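You operate a simulated robot arm through the tools that you are given. There is no shell and no other tool.

You are at the controls of a simulated robot arm. One attempt, no reset.

TASK
Set the sealer's height and width by the print on the size L case.
Fine: tighten the mast clamp again; the cases stay where they are and the belts stay off.

Only the result counts: the job must be done as asked and must still hold three seconds after the hand-in. Knocking over, shifting, dropping, spilling or breaking anything else fails it.

THE ROBOT
A 6-joint arm with a four-finger gripper, fixed in place. Base frame: the origin is at the foot of the arm, x ahead of it, y to its left, z up. Lengths are in mm, angles in degrees, forces in N, time in s.
Its first joint turns from -166.0 to 166.0 degrees. Payload 3.43 kg.
The TCP is the grasp point between the finger pads, 30 mm short of the fingertips. In the tool frame z runs along the fingers and y along their closing line. Largest opening 120 mm; the body of the gripper starts 85 mm behind the TCP.
Orientation is told as [roll, pitch, yaw] about the base's x, y, z axes, in that order, counted from this pose: with the fingers straight down and closing along the base's y, the tool's x points along the base's -x, its y along +y and its z along -z.

THE INTERFACE
- The arm moves only by the tool arm_command. Its argument "increments" is a list of rows, each a list of 7 numbers: the shift along the tool's x, y, z in units of 50 mm (1.0 is 50 mm), then the turn, a rotation vector about the tool's x, y, z in units of 5 degrees (1.0 is 5 degrees), then the finger opening in mm, from 0 to 120. In form: [[tx, ty, tz, rx, ry, rz, fingers], ...]. A call has 1 to 20 rows; each row shifts and turns the commanded pose from where the row before left it, along the tool's axes as they then stand. A call with a number of a shift or a turn outside -1 to 1 is refused whole. A row lasts 0.2 s, in which the tool goes at most 50 mm and 8.6 degrees; a call with a longer step from one row to the next is refused whole, and so is a gripper value outside its range. A pose out of reach is approached as far as the arm can. The call stops where the force on the tool passes 50 N (or 10 N more than at its start, if that is more) or the arm is blocked; 0.2 s more then pass. Each finger halts on what it meets, pressing with about 25 N; the grip force reading is that of the motor and also rises with nothing between the fingers. The clock runs only during rows and for 0.2 s after the last one: add rows that do not move to give the fingers time. The reply holds the time, the measured pose of the TCP, the force on the tool along the base axes, the opening and the grip force, in the units named above and with some noise, with the torque about the TCP (base axes, N m) and any sound that the robot's microphone picked up.
- Cameras (640 x 400 px; columns grow to the right, rows downward): "scene" is fixed at [401.4, 500.3, 1769.9]; the picture's right is [0.65, 0.76, 0.00], its down [0.68, -0.58, -0.45] and it looks along [-0.34, 0.29, -0.89] (base axes); focal length 294 px, centre (320, 200). "wrist" rides on the gripper at [72, -17, -120] in the tool frame; the picture's right is [0.23, 0.97, 0.00], its down [-0.81, 0.19, -0.55] and it looks along [-0.54, 0.13, 0.83] (tool axes); focal length 275 px, centre (320, 200). There is no depth. A picture from a camera that has moved, and an enlarged one, comes with that camera's place and axes in the base frame and with its lens.
- camera(camera): a new picture of that camera. The clock stands still meanwhile.
- zoom(camera, box): a new picture of the part [left, top, right, bottom] of that camera's present view, enlarged. The clock stands still meanwhile.
- close_job(): hands the job in; it is judged then, once.

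Places have to be worked out from the pictures, the camera data and where the tool is seen. Open the gripper and draw the arm clear of the work before you hand the job in, unless the task says otherwise.

The tools are called after "Call:" by a JSON object that holds its "method" and its "body". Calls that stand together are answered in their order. arm_command: Moves the arm, as the interface text tells. Its arguments: {"type":"object","properties":{"increments":{"type":"array"}},"required":["increments"]} The other tools are called the same way: camera (camera) takes a picture; zoom (camera, box) takes an enlarged picture of a part of a camera's view; close_job () hands the job in.

At the start:

```text
clock: 0.0
tcp_pos: [147.4, 394.5, 1396.3]
orientation: [0.0, 0.0, 0.1]
force: [-0.9, 0.2, 0.4]
moment: [0.01, 0.01, 0.02]
gripper_width: 120.0
grip_force: 0.1
```

scene: 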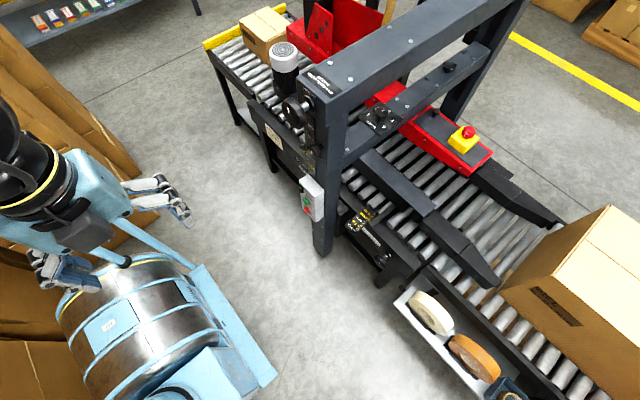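
wrist: 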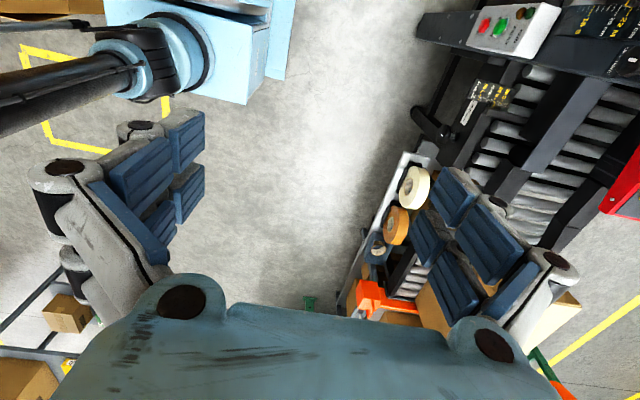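

I'll start by looking closely at the scene from both cameras.

Call:
{"method": "zoom", "body": {"camera": "scene", "box": [240, 40, 400, 140]}}

Call:
{"method": "zoom", "body": {"camera": "scene", "box": [280, 140, 440, 300]}}

Call:
{"method": "zoom", "body": {"camera": "scene", "box": [480, 200, 640, 400]}}

Call:
{"method": "zoom", "body": {"camera": "scene", "box": [340, 80, 500, 180]}}

Call:
{"method": "zoom", "body": {"camera": "wrist", "box": [400, 0, 640, 150]}}

Call:
{"method": "zoom", "body": {"camera": "scene", "box": [200, 0, 360, 100]}}

```text
4.00 times, centred on (320, 90) of scene
camera zoom: at [401.4, 500.3, 1769.9], right [0.65, 0.76, 0.0], down [0.68, -0.58, -0.45], along [-0.34, 0.29, -0.89], focal length 1176 px, centre (320, 640)
```

zoom: 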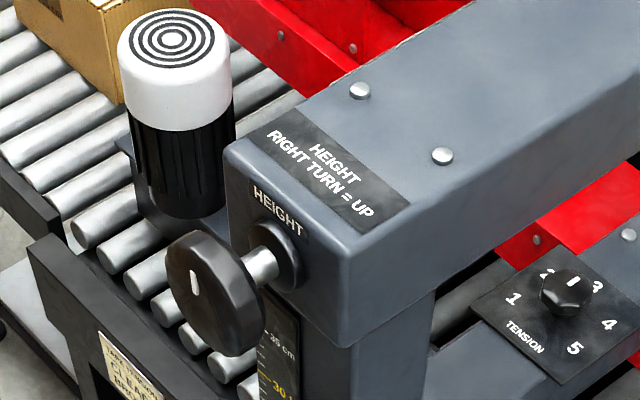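

```text
2.50 times, centred on (360, 220) of scene
camera zoom: at [401.4, 500.3, 1769.9], right [0.65, 0.76, 0.0], down [0.68, -0.58, -0.45], along [-0.34, 0.29, -0.89], focal length 735 px, centre (220, 150)
```

zoom: 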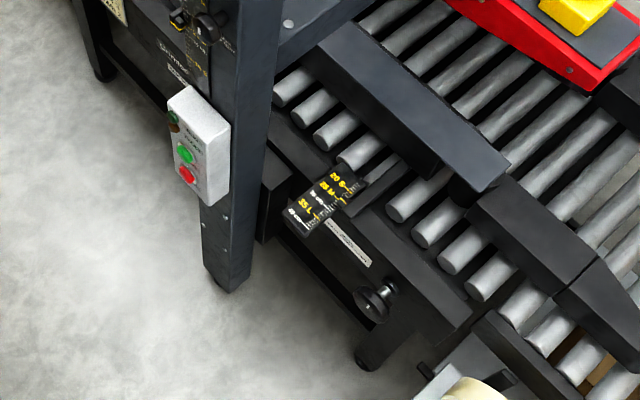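

```text
2.00 times, centred on (560, 300) of scene
camera zoom: at [401.4, 500.3, 1769.9], right [0.65, 0.76, 0.0], down [0.68, -0.58, -0.45], along [-0.34, 0.29, -0.89], focal length 588 px, centre (-160, 0)
```

zoom: 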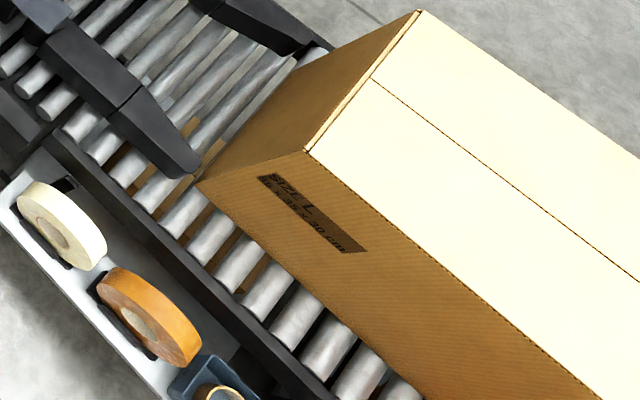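

```text
4.00 times, centred on (420, 130) of scene
camera zoom: at [401.4, 500.3, 1769.9], right [0.65, 0.76, 0.0], down [0.68, -0.58, -0.45], along [-0.34, 0.29, -0.89], focal length 1176 px, centre (-80, 480)
```

zoom: 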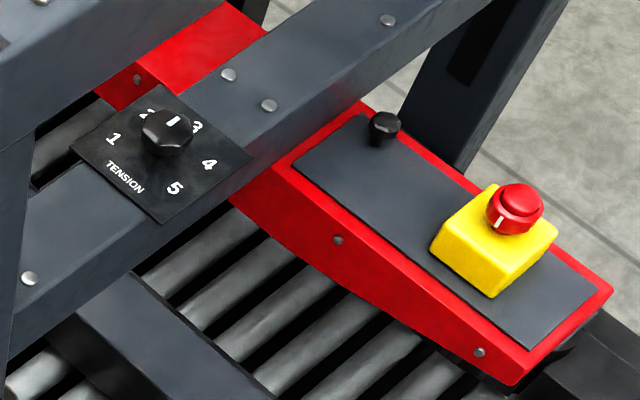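

```text
2.67 times, centred on (520, 75) of wrist
camera zoom: at [77.1, 379.0, 1517.6], right [-0.23, 0.97, 0.0], down [0.81, 0.19, 0.55], along [0.54, 0.13, -0.83], focal length 734 px, centre (-213, 533)
```

zoom: 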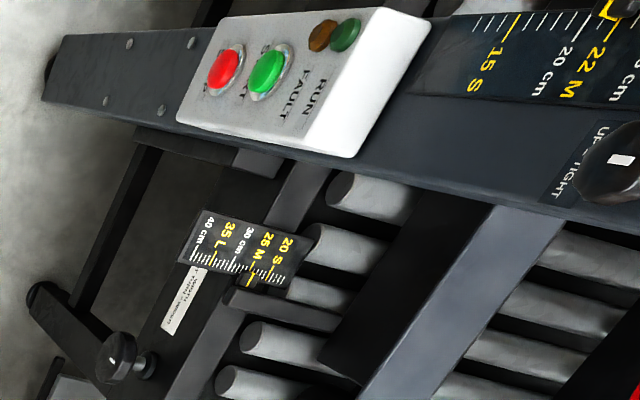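

```text
4.00 times, centred on (280, 50) of scene
camera zoom: at [401.4, 500.3, 1769.9], right [0.65, 0.76, 0.0], down [0.68, -0.58, -0.45], along [-0.34, 0.29, -0.89], focal length 1176 px, centre (480, 800)
```

zoom: 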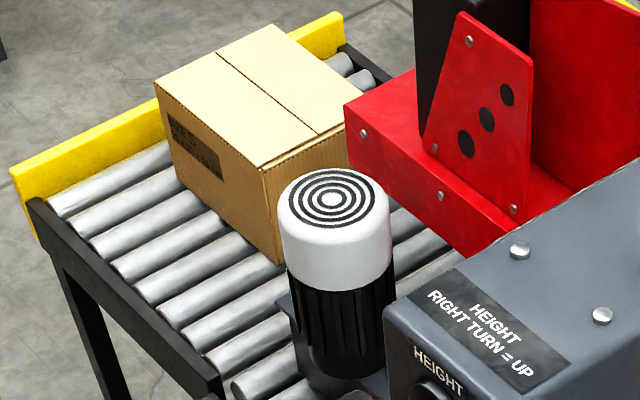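

The machine has a height knob on top of the mast, a clamp knob lower down and a width knob by the scale. I'll zoom in on the print and the labels.

Call:
{"method": "zoom", "body": {"camera": "scene", "box": [525, 275, 589, 335]}}

Call:
{"method": "zoom", "body": {"camera": "scene", "box": [330, 200, 400, 280]}}

Call:
{"method": "zoom", "body": {"camera": "wrist", "box": [560, 0, 640, 80]}}

Call:
{"method": "zoom", "body": {"camera": "scene", "box": [280, 80, 340, 200]}}

Call:
{"method": "zoom", "body": {"camera": "wrist", "box": [400, 70, 520, 150]}}

```text
6.67 times, centred on (557, 305) of scene
camera zoom: at [401.4, 500.3, 1769.9], right [0.65, 0.76, 0.0], down [0.68, -0.58, -0.45], along [-0.34, 0.29, -0.89], focal length 1961 px, centre (-1260, -500)
```

zoom: 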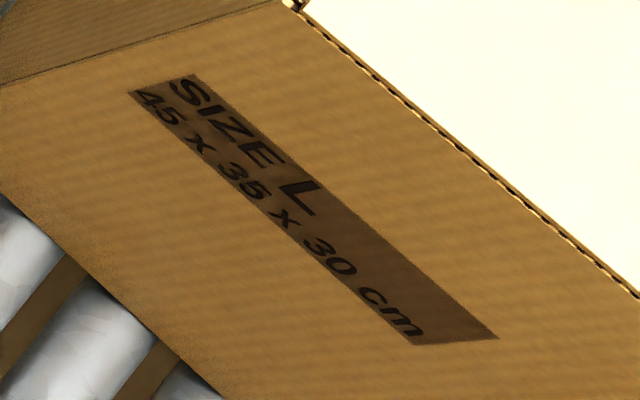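

```text
5.00 times, centred on (365, 240) of scene
camera zoom: at [401.4, 500.3, 1769.9], right [0.65, 0.76, 0.0], down [0.68, -0.58, -0.45], along [-0.34, 0.29, -0.89], focal length 1471 px, centre (95, 0)
```

zoom: 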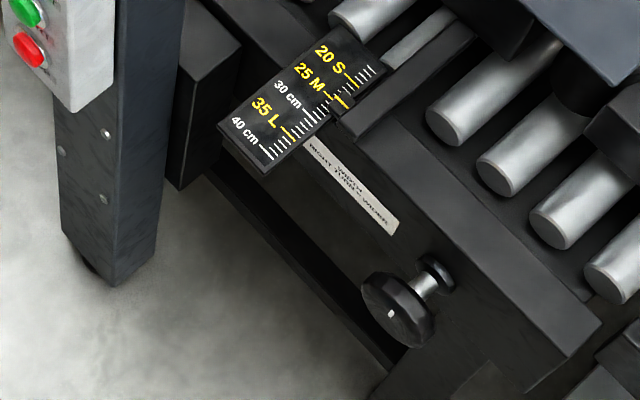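

```text
5.00 times, centred on (600, 40) of wrist
camera zoom: at [77.1, 379.0, 1517.6], right [-0.23, 0.97, 0.0], down [0.81, 0.19, 0.55], along [0.54, 0.13, -0.83], focal length 1376 px, centre (-1080, 1000)
```

zoom: 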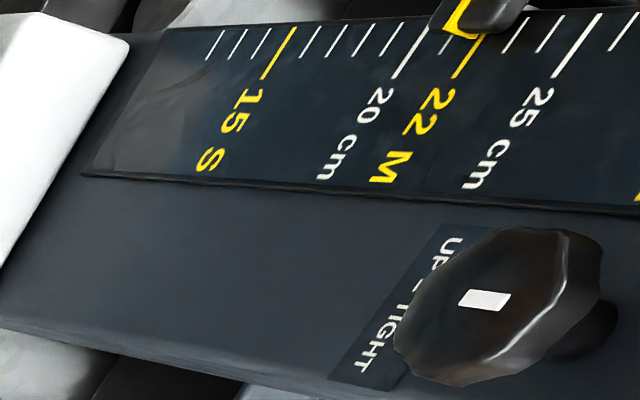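

```text
3.33 times, centred on (310, 140) of scene
camera zoom: at [401.4, 500.3, 1769.9], right [0.65, 0.76, 0.0], down [0.68, -0.58, -0.45], along [-0.34, 0.29, -0.89], focal length 980 px, centre (353, 400)
```

zoom: 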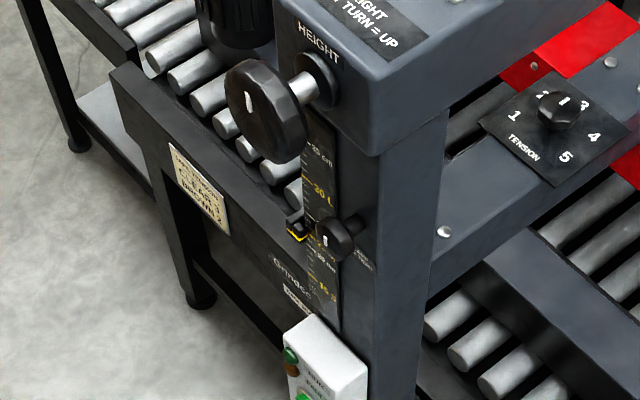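

```text
5.00 times, centred on (460, 110) of wrist
camera zoom: at [77.1, 379.0, 1517.6], right [-0.23, 0.97, 0.0], down [0.81, 0.19, 0.55], along [0.54, 0.13, -0.83], focal length 1376 px, centre (-380, 650)
```

zoom: 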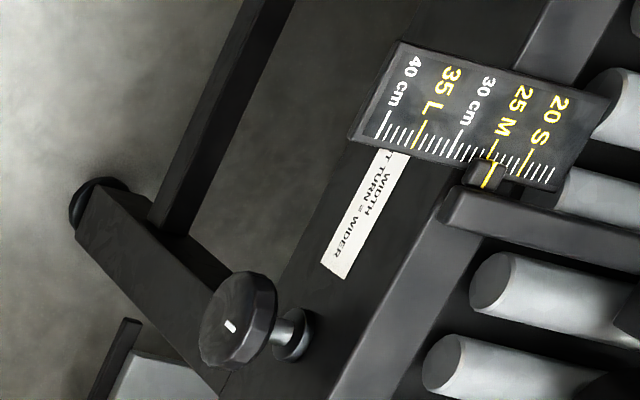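

The print says 45 x 35 x 30 cm, so width should go from 25 to 35 and height from 22 to 30. By triangulation the clamp knob is near (29, 788, 1119) and the width knob near (322, 890, 563), both facing -y. I'll read the width label, then swing the tool to face +y at a standoff.

Call:
{"method": "zoom", "body": {"camera": "scene", "box": [385, 225, 415, 250]}}

Call:
{"method": "zoom", "body": {"camera": "scene", "box": [350, 220, 400, 270]}}

Call:
{"method": "arm_command", "body": {"increments": [[0.47, 0.66, 0.42, 0, 0, 0, 120], [0.47, 0.66, 0.42, 0, 0, 0, 120], [0.47, 0.66, 0.42, 0, 0, 0, 120], [0.47, 0.66, 0.42, 0, 0, 0, 120], [0.47, 0.66, 0.42, 0, 0, 0, 120], [0, 0, 0, -1, 0, 0, 120], [0, 0, 0, -1, 0, 0, 120], [0, 0, 0, -1, 0, 0, 120], [0, 0, 0, -1, 0, 0, 120], [0, 0, 0, -1, 0, 0, 120], [0, 0, 0, -1, 0, 0, 120]]}}

Call:
{"method": "camera", "body": {"camera": "wrist"}}

Call:
{"method": "camera", "body": {"camera": "scene"}}

```text
16.00 times, centred on (400, 238) of scene
camera zoom: at [401.4, 500.3, 1769.9], right [0.65, 0.76, 0.0], down [0.68, -0.58, -0.45], along [-0.34, 0.29, -0.89], focal length 4706 px, centre (-960, -400)
```

zoom: 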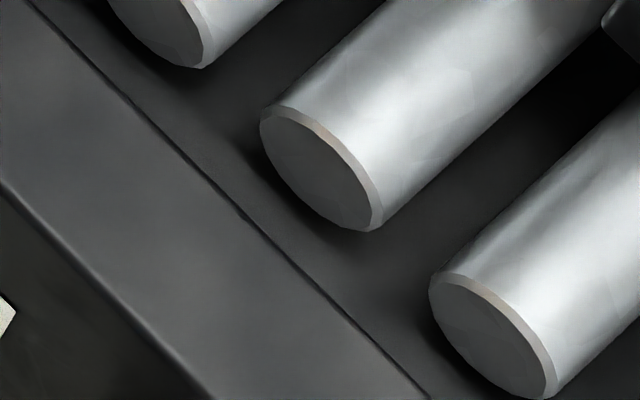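

```text
8.00 times, centred on (375, 245) of scene
camera zoom: at [401.4, 500.3, 1769.9], right [0.65, 0.76, 0.0], down [0.68, -0.58, -0.45], along [-0.34, 0.29, -0.89], focal length 2353 px, centre (-120, -160)
```

zoom: 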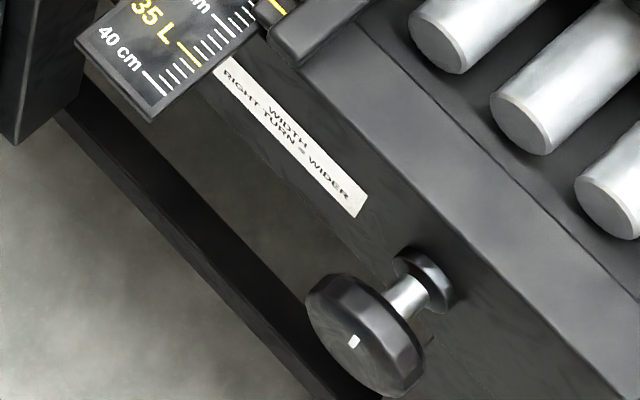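

```text
clock: 2.4
tcp_pos: [14.2, 560.8, 1292.3]
orientation: [30.1, -0.6, 0.0]
force: [-0.6, 0.7, 0.2]
moment: [-0.05, -0.03, 0.0]
gripper_width: 120.0
grip_force: 0.0
```

```text
taken
camera wrist: at [-57.0, 486.5, 1387.4], right [-0.24, 0.84, 0.49], down [0.8, -0.11, 0.58], along [0.55, 0.53, -0.65], focal length 275 px, centre (320, 200)
```

wrist: 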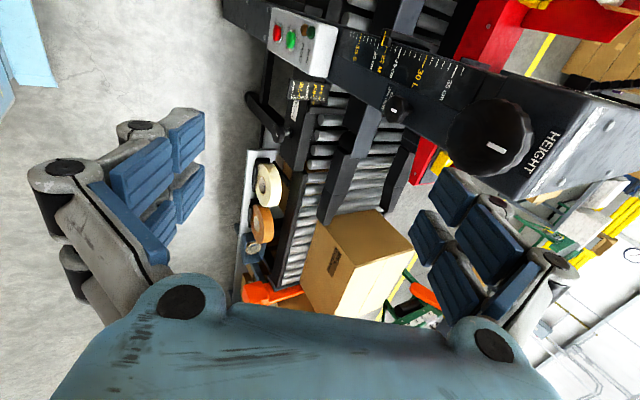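

```text
taken
```

scene: 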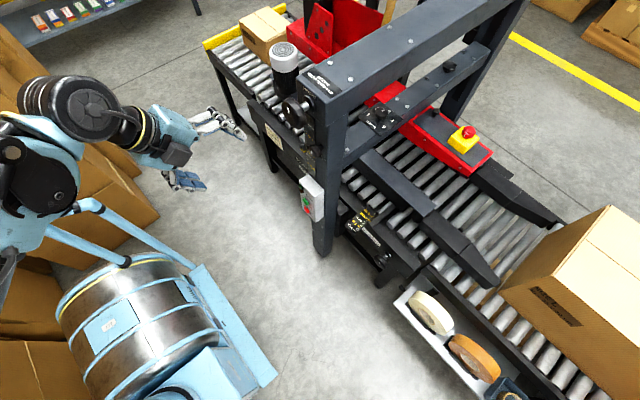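

Reading the label: the width knob is also "right turn = wider". The height knob's face works out at about (2, 752, 1277). I'll finish turning the tool to face +y.

Call:
{"method": "arm_command", "body": {"increments": [[0, 0, 0, -1, 0, 0, 120], [0, 0, 0, -1, 0, 0, 120], [0, 0, 0, -1, 0, 0, 120], [0, 0, 0, -1, 0, 0, 120], [0, 0, 0, -1, 0, 0, 120], [0, 0, 0, -1, 0, 0, 120], [0, 0, 0, -1, 0, 0, 120], [0, 0, 0, -1, 0, 0, 120], [0, 0, 0, -1, 0, 0, 120], [0, 0, 0, -1, 0, 0, 120], [0, 0, 0, -1, 0, 0, 120], [0, 0, 0, -1, 0, 0, 120], [0, 0, 0, 0, 0, 0, 120], [0, 0, 0, 0, 0, 0, 120]]}}

Call:
{"method": "camera", "body": {"camera": "wrist"}}

Call:
{"method": "camera", "body": {"camera": "scene"}}

```text
clock: 5.4
tcp_pos: [17.3, 562.1, 1291.2]
orientation: [86.1, -1.7, 0.4]
force: [-0.1, 0.0, 0.2]
moment: [0.03, 0.02, 0.03]
gripper_width: 119.9
grip_force: 0.0
out of reach, approached as far as the arm can: row 12
```

```text
taken
camera wrist: at [-51.2, 441.3, 1281.6], right [-0.26, 0.07, 0.96], down [0.81, -0.53, 0.25], along [0.53, 0.84, 0.08], focal length 275 px, centre (320, 200)
```

wrist: 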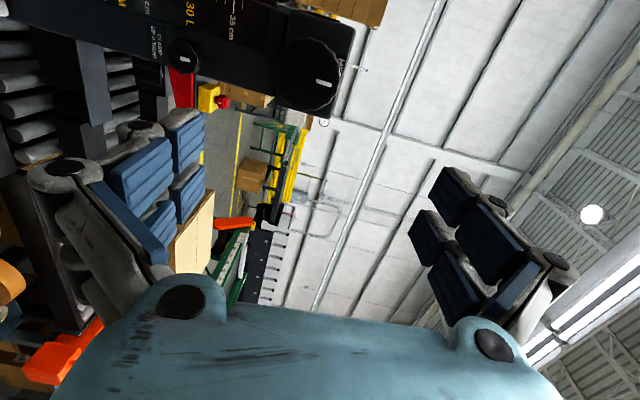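

```text
taken
```

scene: 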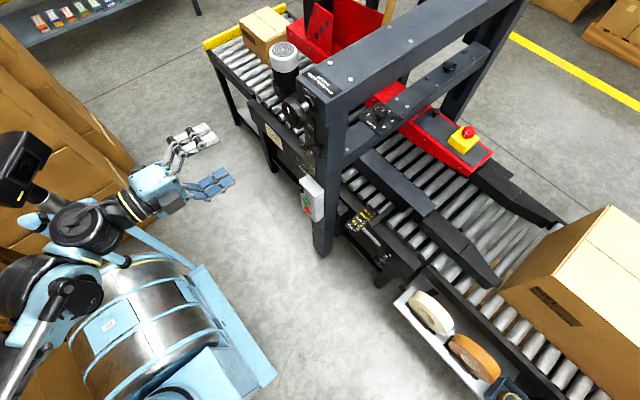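

The tool now faces the mast. I'll zoom on the knobs before approaching the clamp.

Call:
{"method": "zoom", "body": {"camera": "wrist", "box": [120, 0, 360, 150]}}

Call:
{"method": "zoom", "body": {"camera": "wrist", "box": [140, 20, 220, 80]}}

Call:
{"method": "zoom", "body": {"camera": "scene", "box": [290, 120, 330, 170]}}

```text
2.67 times, centred on (240, 75) of wrist
camera zoom: at [-51.2, 441.3, 1281.6], right [-0.26, 0.07, 0.96], down [0.81, -0.53, 0.25], along [0.53, 0.84, 0.08], focal length 734 px, centre (533, 533)
```

zoom: 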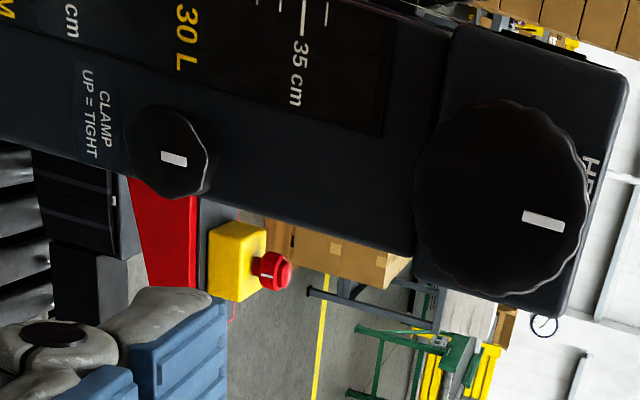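

```text
6.67 times, centred on (180, 50) of wrist
camera zoom: at [-51.2, 441.3, 1281.6], right [-0.26, 0.07, 0.96], down [0.81, -0.53, 0.25], along [0.53, 0.84, 0.08], focal length 1835 px, centre (1253, 1200)
```

zoom: 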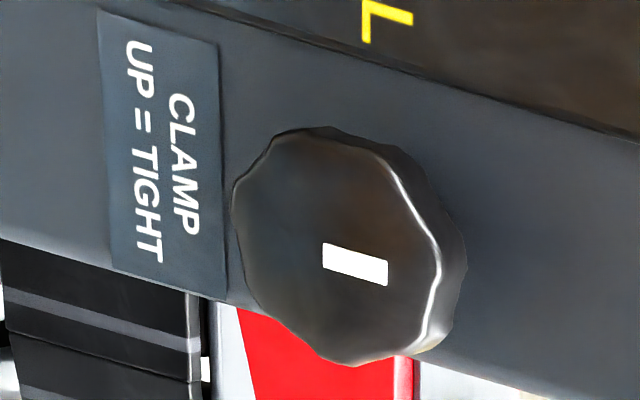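

```text
8.00 times, centred on (310, 145) of scene
camera zoom: at [401.4, 500.3, 1769.9], right [0.65, 0.76, 0.0], down [0.68, -0.58, -0.45], along [-0.34, 0.29, -0.89], focal length 2353 px, centre (400, 640)
```

zoom: 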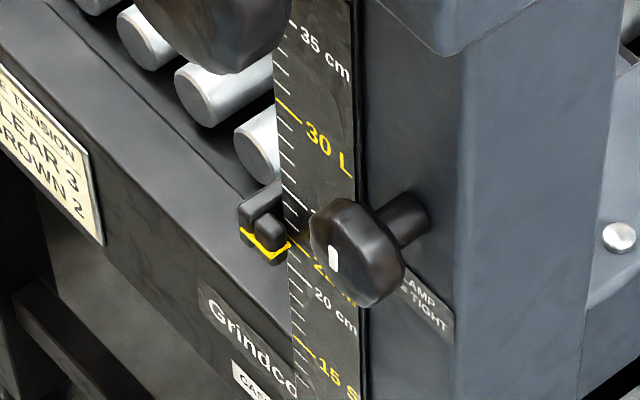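

The clamp's mark points up, so it is tight. Its centre is near (27, 788, 1113) and the knob is about 36 mm across. I'll move forward a little so the arm is well in reach, then come down level with the clamp.

Call:
{"method": "arm_command", "body": {"increments": [[0, 0, 0.8, 0, 0, 0, 120], [0, 0, 0.8, 0, 0, 0, 120], [0, 0, 0, 0, 0, 0, 120], [0, 0, 0, 0, 0, 0, 120]]}}

```text
clock: 6.4
tcp_pos: [17.5, 640.8, 1289.2]
orientation: [85.8, -1.7, 0.4]
force: [0.2, -0.1, -0.3]
moment: [0.0, -0.01, 0.01]
gripper_width: 119.9
grip_force: 0.1
```

Call:
{"method": "arm_command", "body": {"increments": [[0, 0, 0, -0.84, 0, 0.34, 120], [0, 0, 0, 0, 0, 0, 120], [-0.04, -0.9, 0, 0, 0, 0, 100], [-0.05, -0.9, 0, 0, 0, 0, 90], [-0.05, -0.9, 0, 0, 0, 0, 80], [-0.05, -0.83, 0, 0, 0, 0, 80], [0, 0, 0, 0, 0, 0, 80], [0, 0, 0, 0, 0, 0, 80]]}}

Call:
{"method": "camera", "body": {"camera": "wrist"}}

Call:
{"method": "camera", "body": {"camera": "scene"}}

```text
clock: 8.2
tcp_pos: [32.1, 631.9, 1111.5]
orientation: [86.8, -1.6, 0.7]
force: [0.0, -0.1, -0.2]
moment: [-0.02, 0.01, 0.0]
gripper_width: 80.1
grip_force: 0.0
out of reach, approached as far as the arm can: row 1
```

```text
taken
camera wrist: at [-35.7, 511.3, 1098.9], right [-0.26, 0.05, 0.96], down [0.81, -0.53, 0.25], along [0.53, 0.85, 0.09], focal length 275 px, centre (320, 200)
```

wrist: 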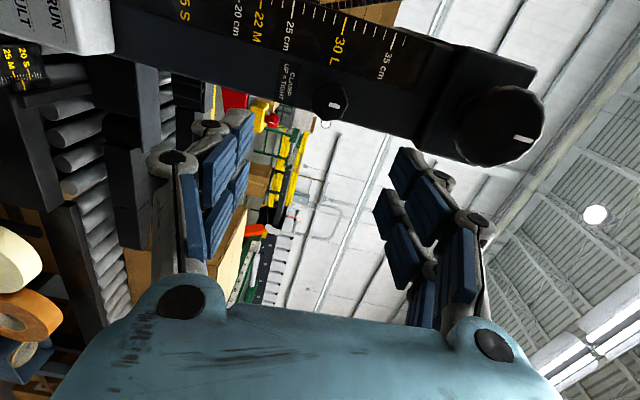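

```text
taken
```

scene: 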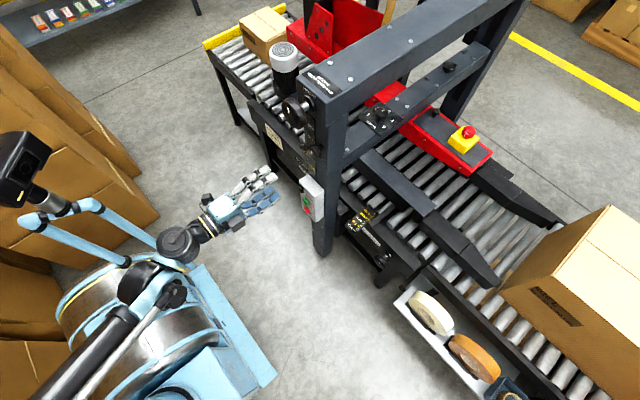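

I'll zoom on the clamp from this pose to pin down its centre.

Call:
{"method": "zoom", "body": {"camera": "wrist", "box": [270, 50, 390, 130]}}

Call:
{"method": "zoom", "body": {"camera": "wrist", "box": [160, 0, 560, 200]}}

```text
5.00 times, centred on (330, 90) of wrist
camera zoom: at [-35.7, 511.3, 1098.9], right [-0.26, 0.05, 0.96], down [0.81, -0.53, 0.25], along [0.53, 0.85, 0.09], focal length 1376 px, centre (270, 750)
```

zoom: 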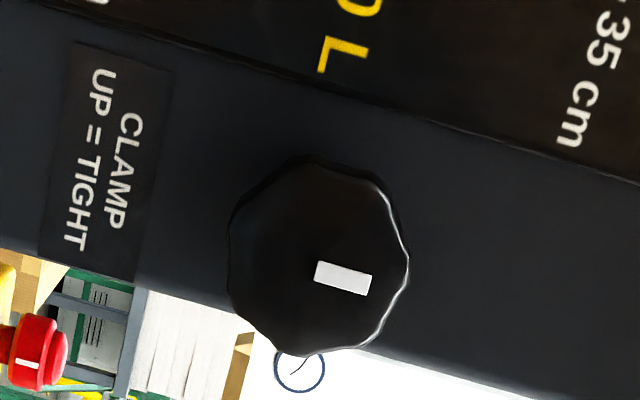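

```text
1.60 times, centred on (360, 100) of wrist
camera zoom: at [-35.7, 511.3, 1098.9], right [-0.26, 0.05, 0.96], down [0.81, -0.53, 0.25], along [0.53, 0.85, 0.09], focal length 440 px, centre (256, 360)
```

zoom: 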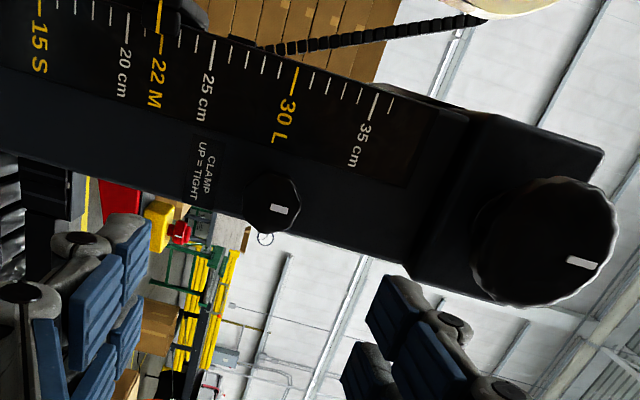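

The clamp's centre is at about (25.5, 788, 1111). I'll move to just in front of it with the fingers open and check alignment.

Call:
{"method": "arm_command", "body": {"increments": [[0.1, 0.14, 0.72, 0, 0, 0, 70], [0, 0, 0.72, 0, 0, 0, 70], [0, 0, 0.6, 0, 0, 0, 70], [0, 0, 0, 0, 0, 0, 70], [0, 0, 0, 0, 0, 0, 70]]}}

Call:
{"method": "camera", "body": {"camera": "wrist"}}

Call:
{"method": "zoom", "body": {"camera": "scene", "box": [240, 80, 380, 220]}}

```text
clock: 9.4
tcp_pos: [26.2, 733.3, 1112.5]
orientation: [86.8, -1.6, 0.5]
force: [0.1, 0.7, -0.3]
moment: [-0.01, -0.03, 0.02]
gripper_width: 69.8
grip_force: 0.1
```

```text
taken
camera wrist: at [-42.2, 613.5, 1099.9], right [-0.26, 0.05, 0.96], down [0.81, -0.53, 0.25], along [0.53, 0.85, 0.1], focal length 275 px, centre (320, 200)
```

wrist: 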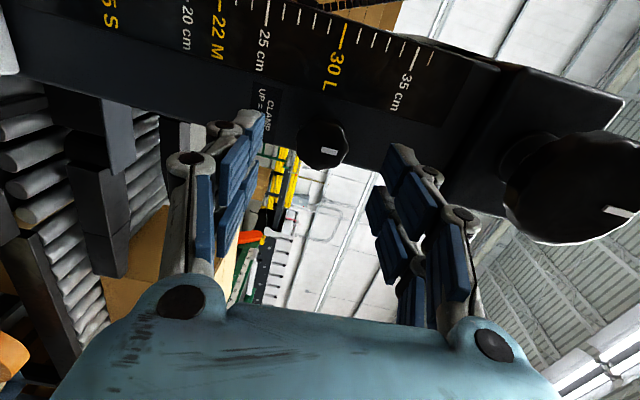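

```text
2.86 times, centred on (310, 150) of scene
camera zoom: at [401.4, 500.3, 1769.9], right [0.65, 0.76, 0.0], down [0.68, -0.58, -0.45], along [-0.34, 0.29, -0.89], focal length 840 px, centre (349, 343)
```

zoom: 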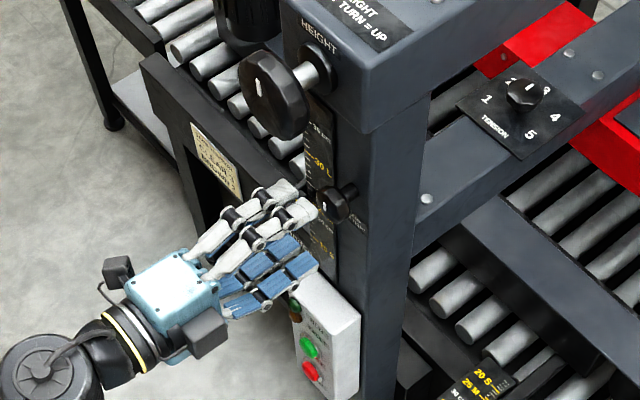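

The knob sits between the open fingers, with its face near y=788 and the mast face near y=812. I'll advance 38 mm and close on it.

Call:
{"method": "arm_command", "body": {"increments": [[0, 0.02, 0.4, 0, 0, 0, 70], [0, 0.01, 0.38, 0, 0, 0, 70], [0, 0, 0, 0, 0, 0, 70], [0, 0, 0, 0, 0, 0, 20], [0, 0, 0, 0, 0, 0, 20], [0, 0, 0, 0, 0, 0, 20], [0, 0, 0, 0, 0, 0, 20]]}}

Call:
{"method": "camera", "body": {"camera": "wrist"}}

Call:
{"method": "zoom", "body": {"camera": "scene", "box": [240, 80, 380, 220]}}

```text
clock: 11.0
tcp_pos: [23.9, 775.2, 1112.1]
orientation: [86.8, -1.6, 0.6]
force: [0.9, 2.0, 5.7]
moment: [0.03, -0.01, -0.01]
gripper_width: 36.4
grip_force: 45.1
```

```text
taken
camera wrist: at [-43.5, 654.0, 1099.4], right [-0.26, 0.05, 0.96], down [0.81, -0.53, 0.25], along [0.53, 0.84, 0.1], focal length 275 px, centre (320, 200)
```

wrist: 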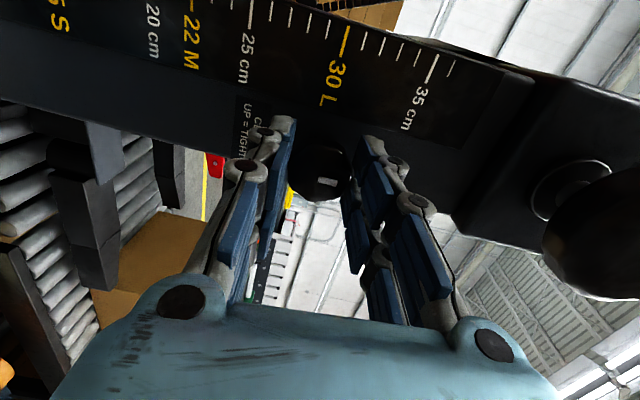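

```text
2.86 times, centred on (310, 150) of scene
camera zoom: at [401.4, 500.3, 1769.9], right [0.65, 0.76, 0.0], down [0.68, -0.58, -0.45], along [-0.34, 0.29, -0.89], focal length 840 px, centre (349, 343)
```

zoom: 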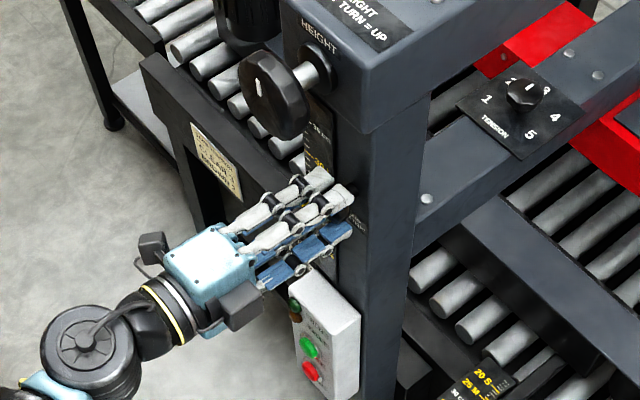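

The grip on the clamp is firm at 36.4 mm. I'll try turning it counter-clockwise by 20°, watching the torque.

Call:
{"method": "arm_command", "body": {"increments": [[0, 0, 0, 0, 0, -1, 20], [0, 0, 0, 0, 0, -1, 20], [0, 0, 0, 0, 0, -1, 20], [0, 0, 0, 0, 0, -1, 20], [0, 0, 0, 0, 0, 0, 20]]}}

Call:
{"method": "zoom", "body": {"camera": "wrist", "box": [240, 100, 400, 240]}}

```text
clock: 12.2
tcp_pos: [25.8, 774.5, 1111.6]
orientation: [86.5, -21.6, 1.9]
force: [3.4, 28.2, 19.7]
moment: [0.41, -0.02, -0.36]
gripper_width: 36.1
grip_force: 45.4
```

```text
2.86 times, centred on (320, 170) of wrist
camera zoom: at [-32.3, 652.5, 1075.9], right [-0.57, 0.04, 0.82], down [0.69, -0.52, 0.51], along [0.45, 0.85, 0.27], focal length 786 px, centre (320, 286)
```

zoom: 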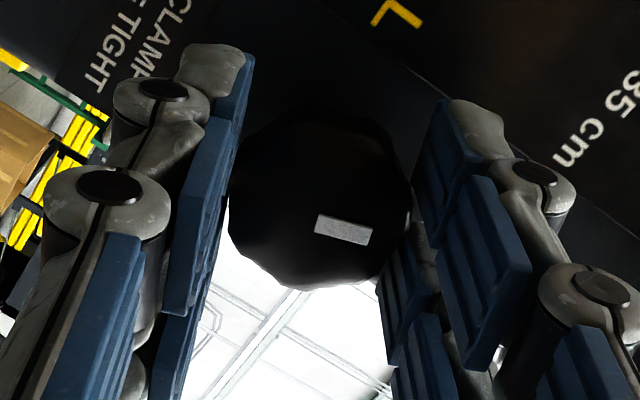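

The mark turned with the gripper, so the clamp moves counter-clockwise with hardly any torque. The side forces come from my 3° tilt, so I'll ease off, straighten the tool onto the knob's axis and see whether that is in reach.

Call:
{"method": "arm_command", "body": {"increments": [[0, 0, 0, 0, 0, 0, 50], [0, 0, 0, 0, 0, 0, 50], [0, 0, 0, -0.56, -0.35, 0, 50], [0, 0, 0, 0, 0, 0, 50], [0, 0, 0, 0, 0, 0, 50]]}}

Call:
{"method": "zoom", "body": {"camera": "wrist", "box": [200, 60, 440, 260]}}

```text
clock: 13.4
tcp_pos: [24.7, 774.1, 1110.5]
orientation: [90.1, -21.6, -0.2]
force: [-0.5, 0.1, -0.7]
moment: [0.01, -0.05, 0.03]
gripper_width: 50.1
grip_force: 0.0
```

```text
2.00 times, centred on (320, 160) of wrist
camera zoom: at [-34.0, 654.5, 1069.0], right [-0.57, 0.0, 0.82], down [0.68, -0.55, 0.48], along [0.45, 0.83, 0.32], focal length 551 px, centre (320, 280)
```

zoom: 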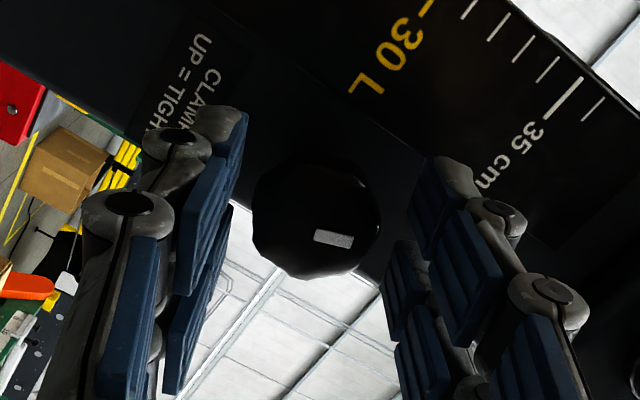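

The tool is now square to the knob and the mark stays where I turned it. I'll regrip and turn about 70° more counter-clockwise.

Call:
{"method": "arm_command", "body": {"increments": [[0, 0, 0, 0, 0, 0, 20], [0, 0, 0, 0, 0, 0, 20], [0, 0, 0, 0, 0, -1, 20], [0, 0, 0, 0, 0, -1, 20], [0, 0, 0, 0, 0, -1, 20], [0, 0, 0, 0, 0, -1, 20], [0, 0, 0, 0, 0, -1, 20], [0, 0, 0, 0, 0, -1, 20], [0, 0, 0, 0, 0, -1, 20], [0, 0, 0, 0, 0, -1, 20], [0, 0, 0, 0, 0, 0, 20]]}}

Call:
{"method": "camera", "body": {"camera": "wrist"}}

```text
clock: 14.4
tcp_pos: [20.6, 773.3, 1107.9]
orientation: [89.8, -29.9, -0.7]
force: [71.2, -27.5, -39.6]
moment: [0.01, 0.47, -2.83]
gripper_width: 37.0
grip_force: 45.0
stopped in row 4: the force on the tool passed its limit at 52 N (the readings are from after the stop); the commanded pose is now the measured one
```

```text
taken
camera wrist: at [-32.5, 654.9, 1058.2], right [-0.68, 0.01, 0.73], down [0.6, -0.56, 0.57], along [0.42, 0.83, 0.38], focal length 275 px, centre (320, 200)
```

wrist: 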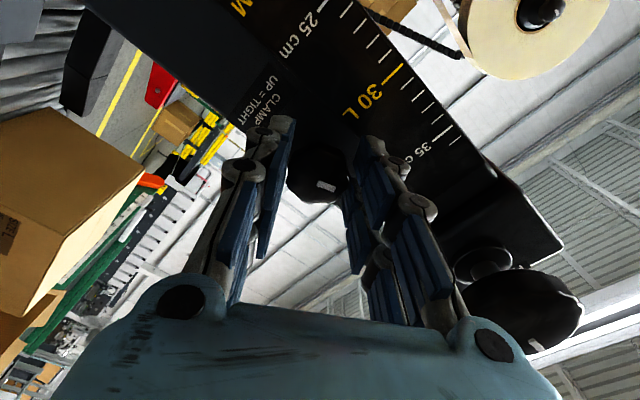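

I stopped on a side force of about 80 N while the knob torque stayed small, so the arm drifted sideways rather than the knob resisting. I'll release and read the pose.

Call:
{"method": "arm_command", "body": {"increments": [[0, 0, 0, 0, 0, 0, 60], [0, 0, 0, 0, 0, 0, 60], [0, 0, 0, 0, 0, 0, 60]]}}

Call:
{"method": "zoom", "body": {"camera": "wrist", "box": [200, 60, 440, 260]}}

Call:
{"method": "zoom", "body": {"camera": "scene", "box": [180, 60, 380, 260]}}

```text
clock: 15.2
tcp_pos: [11.2, 773.0, 1110.2]
orientation: [90.1, -30.3, 0.0]
force: [-1.1, 0.0, -0.9]
moment: [-0.01, -0.02, 0.02]
gripper_width: 60.0
grip_force: 0.0
```

```text
2.00 times, centred on (320, 160) of wrist
camera zoom: at [-40.3, 653.6, 1060.6], right [-0.69, 0.0, 0.72], down [0.6, -0.55, 0.57], along [0.4, 0.83, 0.38], focal length 551 px, centre (320, 280)
```

zoom: 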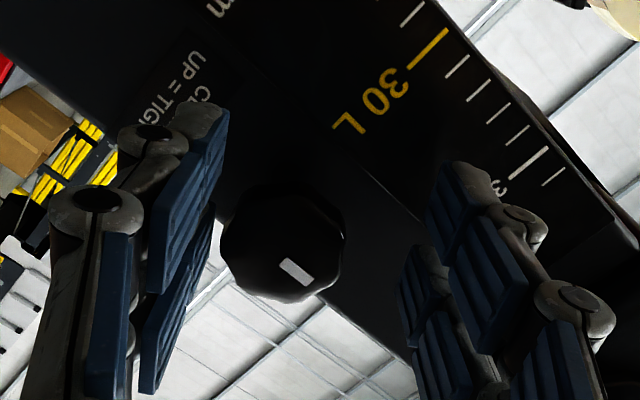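

```text
2.00 times, centred on (280, 160) of scene
camera zoom: at [401.4, 500.3, 1769.9], right [0.65, 0.76, 0.0], down [0.68, -0.58, -0.45], along [-0.34, 0.29, -0.89], focal length 588 px, centre (400, 280)
```

zoom: 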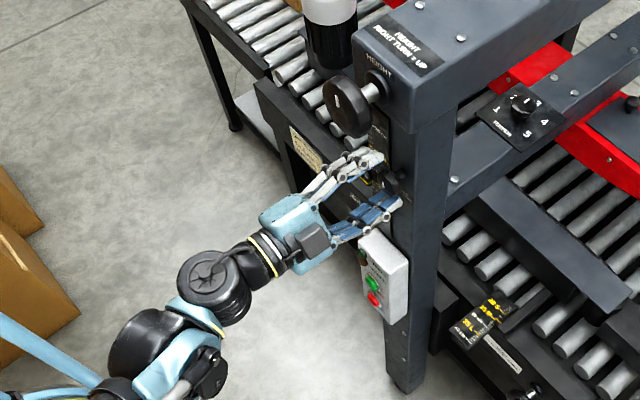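

After release the TCP sprang to x=11, so the controller had drifted sideways, probably near a wrist singularity. The mark also looks close to "up" again. I'll back off and test how rotations behave in free air.

Call:
{"method": "arm_command", "body": {"increments": [[0, 0, -0.8, 0, 0, 0, 70], [0, 0, -0.8, 0, 0, 0, 70], [0, 0, 0, 0, 0, 0, 70], [0, 0, 0, 0, 0, 0, 70]]}}

Call:
{"method": "arm_command", "body": {"increments": [[0, 0, 0, 0, 0, 0, 70], [0, 0, 0, 0, 0, 0, 70], [0, 0, 0, 0, 0, 0, 70]]}}

Call:
{"method": "arm_command", "body": {"increments": [[0, 0, 0, 0, 0, 1, 70], [0, 0, 0, 0, 0, 1, 70], [0, 0, 0, 0, 0, 0, 70], [0, 0, 0, 0, 0, 0, 70], [0, 0, 0, 0, 0, 0, 70]]}}

Call:
{"method": "arm_command", "body": {"increments": [[0, 0, 0, 0, 0, 1, 70], [0, 0, 0, 0, 0, 1, 70], [0, 0, 0, 0, 0, 1, 70], [0, 0, 0, 0, 0, 1, 70], [0, 0, 0, 0, 0, 0, 70], [0, 0, 0, 0, 0, 0, 70], [0, 0, 0, 0, 0, 0, 70]]}}

Call:
{"method": "camera", "body": {"camera": "wrist"}}

```text
clock: 16.2
tcp_pos: [12.1, 694.5, 1110.6]
orientation: [90.0, -30.1, -0.1]
force: [0.6, -0.3, -0.7]
moment: [-0.02, -0.01, -0.02]
gripper_width: 69.8
grip_force: 0.1
```

```text
clock: 17.0
tcp_pos: [12.0, 692.9, 1112.2]
orientation: [89.9, -30.2, -0.1]
force: [-0.6, 0.6, -0.5]
moment: [-0.01, 0.01, -0.01]
gripper_width: 69.9
grip_force: 0.0
```

```text
clock: 18.2
tcp_pos: [12.0, 693.6, 1111.4]
orientation: [89.9, -20.2, -0.1]
force: [-0.1, -0.2, 0.0]
moment: [-0.02, 0.01, 0.01]
gripper_width: 69.8
grip_force: 0.0
```

```text
clock: 19.8
tcp_pos: [17.9, 696.5, 1110.4]
orientation: [87.1, -1.6, 0.5]
force: [0.1, -0.3, -0.5]
moment: [0.01, -0.05, -0.01]
gripper_width: 70.2
grip_force: 0.1
out of reach, approached as far as the arm can: row 4
```

```text
taken
camera wrist: at [-51.9, 575.3, 1098.4], right [-0.26, 0.05, 0.96], down [0.81, -0.54, 0.24], along [0.53, 0.84, 0.1], focal length 275 px, centre (320, 200)
```

wrist: 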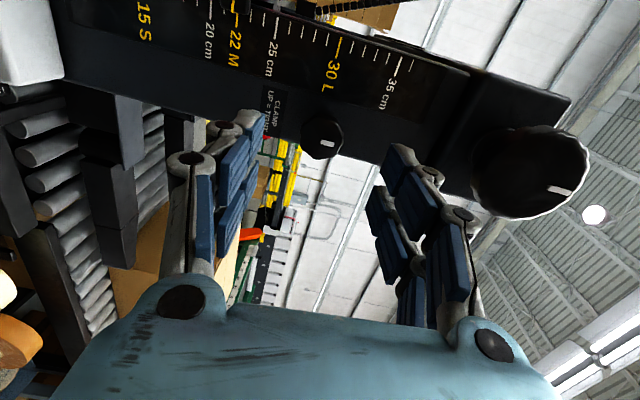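

The clockwise motion hits a roll-joint limit at pitch of about -1.6°, which also explains the earlier "out of reach". Counter-clockwise is free, so I'll test accuracy by rotating that way in free air.

Call:
{"method": "arm_command", "body": {"increments": [[0, 0, 0, 0, 0, -1, 70], [0, 0, 0, 0, 0, -1, 70], [0, 0, 0, 0, 0, -1, 70], [0, 0, 0, 0, 0, -1, 70], [0, 0, 0, 0, 0, 0, 70], [0, 0, 0, 0, 0, 0, 70]]}}

Call:
{"method": "arm_command", "body": {"increments": [[0, 0, 0, 0, 0, -1, 70], [0, 0, 0, 0, 0, -1, 70], [0, 0, 0, 0, 0, -1, 70], [0, 0, 0, 0, 0, -1, 70], [0, 0, 0, 0, 0, -1, 70], [0, 0, 0, 0, 0, -1, 70], [0, 0, 0, 0, 0, -1, 70], [0, 0, 0, 0, 0, -1, 70], [0, 0, 0, 0, 0, -1, 70], [0, 0, 0, 0, 0, -1, 70], [0, 0, 0, 0, 0, -1, 70], [0, 0, 0, 0, 0, -1, 70], [0, 0, 0, 0, 0, -1, 70], [0, 0, 0, 0, 0, -1, 70], [0, 0, 0, 0, 0, 0, 70], [0, 0, 0, 0, 0, 0, 70]]}}

Call:
{"method": "camera", "body": {"camera": "wrist"}}

```text
clock: 21.2
tcp_pos: [18.1, 695.4, 1110.1]
orientation: [86.8, -21.7, 1.4]
force: [0.0, 0.6, 0.3]
moment: [-0.01, 0.0, -0.04]
gripper_width: 69.9
grip_force: 0.0
```

```text
clock: 24.6
tcp_pos: [17.7, 695.4, 1110.2]
orientation: [-30.3, -86.7, 120.8]
force: [0.0, 0.4, 0.6]
moment: [0.02, -0.01, -0.01]
gripper_width: 70.0
grip_force: 0.0
```

```text
taken
camera wrist: at [38.5, 572.6, 1046.0], right [-0.97, -0.02, -0.26], down [-0.21, -0.51, 0.83], along [-0.15, 0.86, 0.49], focal length 275 px, centre (320, 200)
```

wrist: 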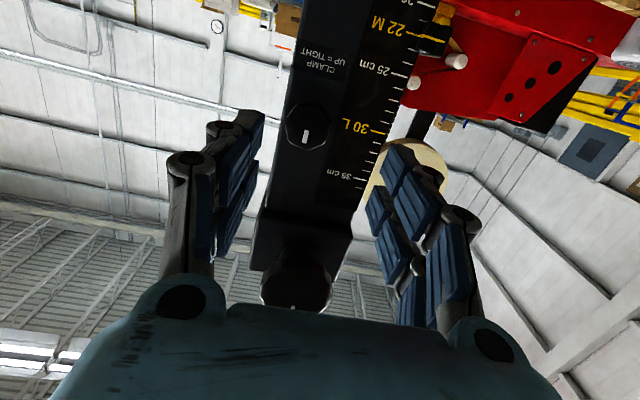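

Tracking is accurate here. I'll square the tool up at this roll with the fingers horizontal and align with the clamp's centre.

Call:
{"method": "arm_command", "body": {"increments": [[0, 0, 0, 0.09, -0.57, 0, 70], [0, -0.152, 0.4, 0, 0, 0, 70], [0, 0, 0.4, 0, 0, 0, 70], [0, 0, 0, 0, 0, 0, 70], [0, 0, 0, 0, 0, 0, 70]]}}

Call:
{"method": "camera", "body": {"camera": "wrist"}}

Call:
{"method": "zoom", "body": {"camera": "wrist", "box": [220, 60, 420, 200]}}

```text
clock: 25.8
tcp_pos: [25.1, 734.9, 1111.7]
orientation: [-89.1, -88.3, 179.1]
force: [0.1, -0.6, -0.6]
moment: [0.0, 0.0, 0.02]
gripper_width: 70.1
grip_force: 0.1
```

```text
taken
camera wrist: at [45.3, 615.7, 1040.9], right [-0.97, 0.0, -0.26], down [-0.22, -0.55, 0.81], along [-0.14, 0.83, 0.53], focal length 275 px, centre (320, 200)
```

wrist: 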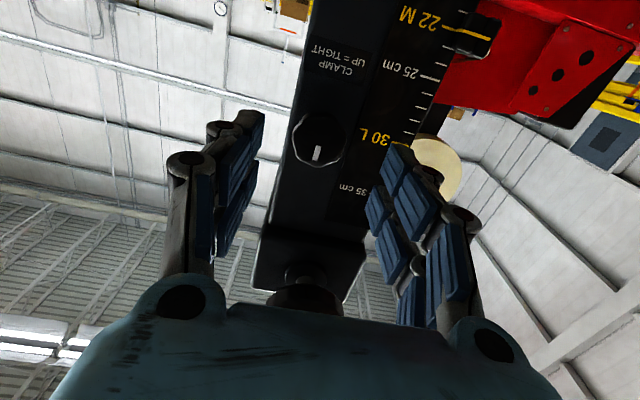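

```text
2.86 times, centred on (320, 130) of wrist
camera zoom: at [45.3, 615.7, 1040.9], right [-0.97, 0.0, -0.26], down [-0.22, -0.55, 0.81], along [-0.14, 0.83, 0.53], focal length 786 px, centre (320, 400)
```

zoom: 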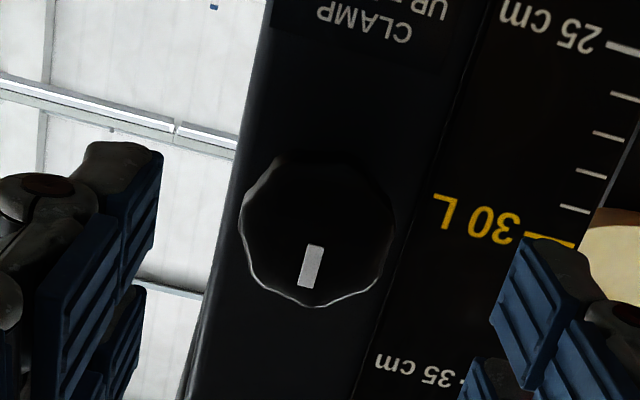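

The views agree on the clamp's centre at about (26.5, 790, 1110). Before gripping I'll test a 90° counter-clockwise turn in free air with the tool squared.

Call:
{"method": "arm_command", "body": {"increments": [[0, 0, 0, 0, 0, -1, 70], [0, 0, 0, 0, 0, -1, 70], [0, 0, 0, 0, 0, -1, 70], [0, 0, 0, 0, 0, -1, 70], [0, 0, 0, 0, 0, -1, 70], [0, 0, 0, 0, 0, -1, 70], [0, 0, 0, 0, 0, -1, 70], [0, 0, 0, 0, 0, -1, 70], [0, 0, 0, 0, 0, -1, 70], [0, 0, 0, 0, 0, -1, 70], [0, 0, 0, 0, 0, -1, 70], [0, 0, 0, 0, 0, -1, 70], [0, 0, 0, 0, 0, -1, 70], [0, 0, 0, 0, 0, -1, 70], [0, 0, 0, 0, 0, -1, 70], [0, 0, 0, 0, 0, -1, 70], [0, 0, 0, 0, 0, -1, 70], [0, 0, 0, 0, 0, -1, 70], [0, 0, 0, 0, 0, 0, 70], [0, 0, 0, 0, 0, 0, 70]]}}

Call:
{"method": "camera", "body": {"camera": "wrist"}}

Call:
{"method": "zoom", "body": {"camera": "wrist", "box": [220, 60, 420, 200]}}

```text
clock: 30.0
tcp_pos: [25.4, 734.9, 1109.3]
orientation: [-90.1, 1.7, -180.0]
force: [-0.1, 0.0, 1.1]
moment: [0.0, -0.02, 0.0]
gripper_width: 70.1
grip_force: 0.1
```

```text
taken
camera wrist: at [97.2, 616.4, 1129.6], right [0.26, 0.0, -0.97], down [-0.8, -0.55, -0.22], along [-0.53, 0.83, -0.14], focal length 275 px, centre (320, 200)
```

wrist: 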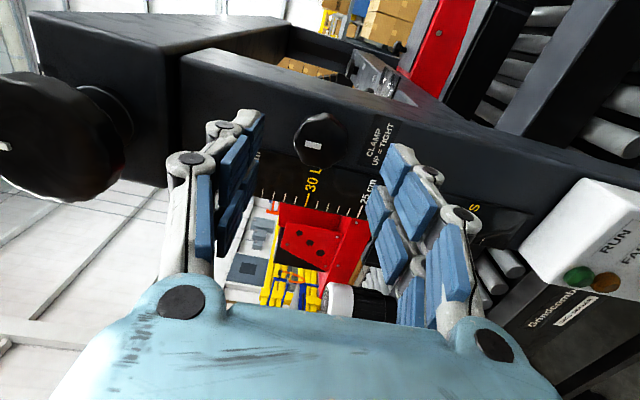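

```text
2.86 times, centred on (320, 130) of wrist
camera zoom: at [97.2, 616.4, 1129.6], right [0.26, 0.0, -0.97], down [-0.8, -0.55, -0.22], along [-0.53, 0.83, -0.14], focal length 786 px, centre (320, 400)
```

zoom: 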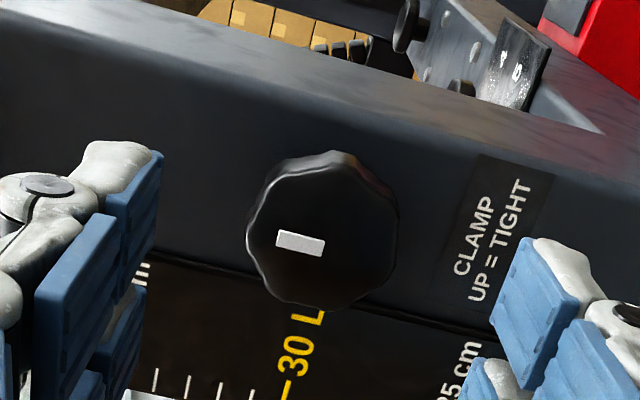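

Tracking is now exact, and comparing the two views puts the knob on the tool axis with its face near y=796. I'll rotate back 90°, then advance and grip.

Call:
{"method": "arm_command", "body": {"increments": [[0, 0, 0, 0, 0, 1, 70], [0, 0, 0, 0, 0, 1, 70], [0, 0, 0, 0, 0, 1, 70], [0, 0, 0, 0, 0, 1, 70], [0, 0, 0, 0, 0, 1, 70], [0, 0, 0, 0, 0, 1, 70], [0, 0, 0, 0, 0, 1, 70], [0, 0, 0, 0, 0, 1, 70], [0, 0, 0, 0, 0, 1, 70], [0, 0, 0, 0, 0, 1, 70], [0, 0, 0, 0, 0, 1, 70], [0, 0, 0, 0, 0, 1, 70], [0, 0, 0, 0, 0, 1, 70], [0, 0, 0, 0, 0, 1, 70], [0, 0, 0, 0, 0, 1, 70], [0, 0, 0, 0, 0, 1, 70], [0, 0, 0, 0, 0, 1, 70], [0, 0, 0, 0, 0, 1, 70], [0, 0, 0, 0, 0, 0, 70], [0, 0, 0, 0, 0, 0, 70]]}}

Call:
{"method": "arm_command", "body": {"increments": [[0, 0, 0.48, 0, 0, 0, 70], [0, 0, 0.4, 0, 0, 0, 70], [0, 0, 0, 0, 0, 0, 70], [0, 0, 0, 0, 0, 0, 70], [0, 0, 0, 0, 0, 0, 20], [0, 0, 0, 0, 0, 0, 20], [0, 0, 0, 0, 0, 0, 20], [0, 0, 0, 0, 0, 0, 20]]}}

Call:
{"method": "camera", "body": {"camera": "wrist"}}

```text
clock: 34.2
tcp_pos: [24.3, 735.3, 1111.2]
orientation: [-89.1, -88.3, 179.2]
force: [0.2, -0.4, 0.5]
moment: [0.03, -0.02, -0.01]
gripper_width: 70.2
grip_force: 0.0
```

```text
clock: 36.0
tcp_pos: [26.1, 779.3, 1109.8]
orientation: [-89.1, -88.4, 178.9]
force: [18.0, -0.7, 0.4]
moment: [0.01, 0.02, -0.62]
gripper_width: 35.7
grip_force: 44.8
```

```text
taken
camera wrist: at [46.2, 658.6, 1039.8], right [-0.97, 0.0, -0.26], down [-0.22, -0.55, 0.81], along [-0.14, 0.83, 0.53], focal length 275 px, centre (320, 200)
```

wrist: 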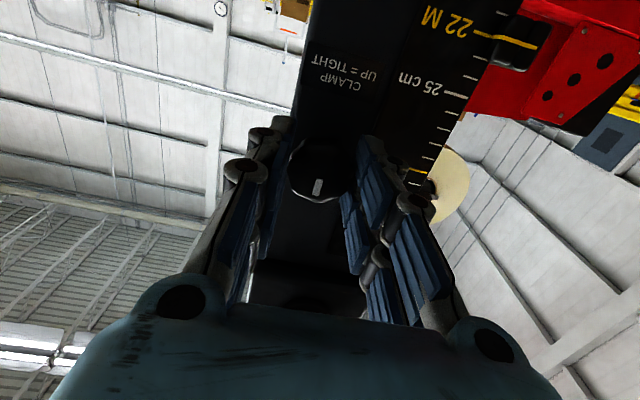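

Gripped at 35.7 mm, with 18 N of sideways load, meaning I'm about 2 mm off in x. I'll shift 2 mm in +x to relax it, then turn counter-clockwise step by step.

Call:
{"method": "arm_command", "body": {"increments": [[0, -0.036, 0, 0, 0, 0, 20], [0, 0, 0, 0, 0, 0, 20], [0, 0, 0, 0, 0, -1, 20], [0, 0, 0, 0, 0, -1, 20], [0, 0, 0, 0, 0, -1, 20], [0, 0, 0, 0, 0, -1, 20], [0, 0, 0, 0, 0, 0, 20]]}}

Call:
{"method": "zoom", "body": {"camera": "wrist", "box": [220, 100, 420, 240]}}

```text
clock: 37.6
tcp_pos: [25.2, 778.8, 1110.9]
orientation: [-89.9, -68.3, -180.0]
force: [-2.6, -28.7, -30.9]
moment: [-0.77, 0.02, 0.11]
gripper_width: 35.5
grip_force: 44.2
```

```text
2.86 times, centred on (320, 170) of wrist
camera zoom: at [69.5, 659.5, 1051.1], right [-0.82, 0.0, -0.57], down [-0.48, -0.55, 0.68], along [-0.32, 0.83, 0.45], focal length 786 px, centre (320, 286)
```

zoom: 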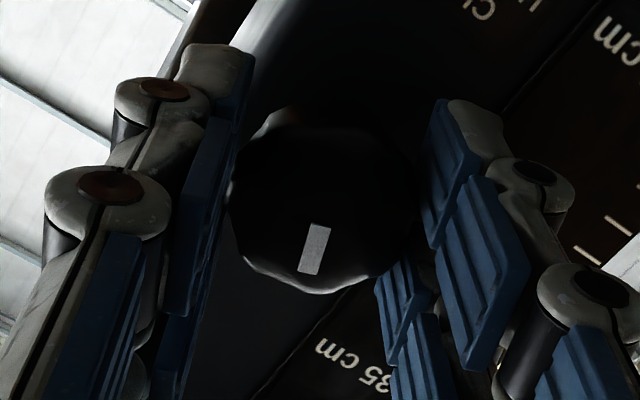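

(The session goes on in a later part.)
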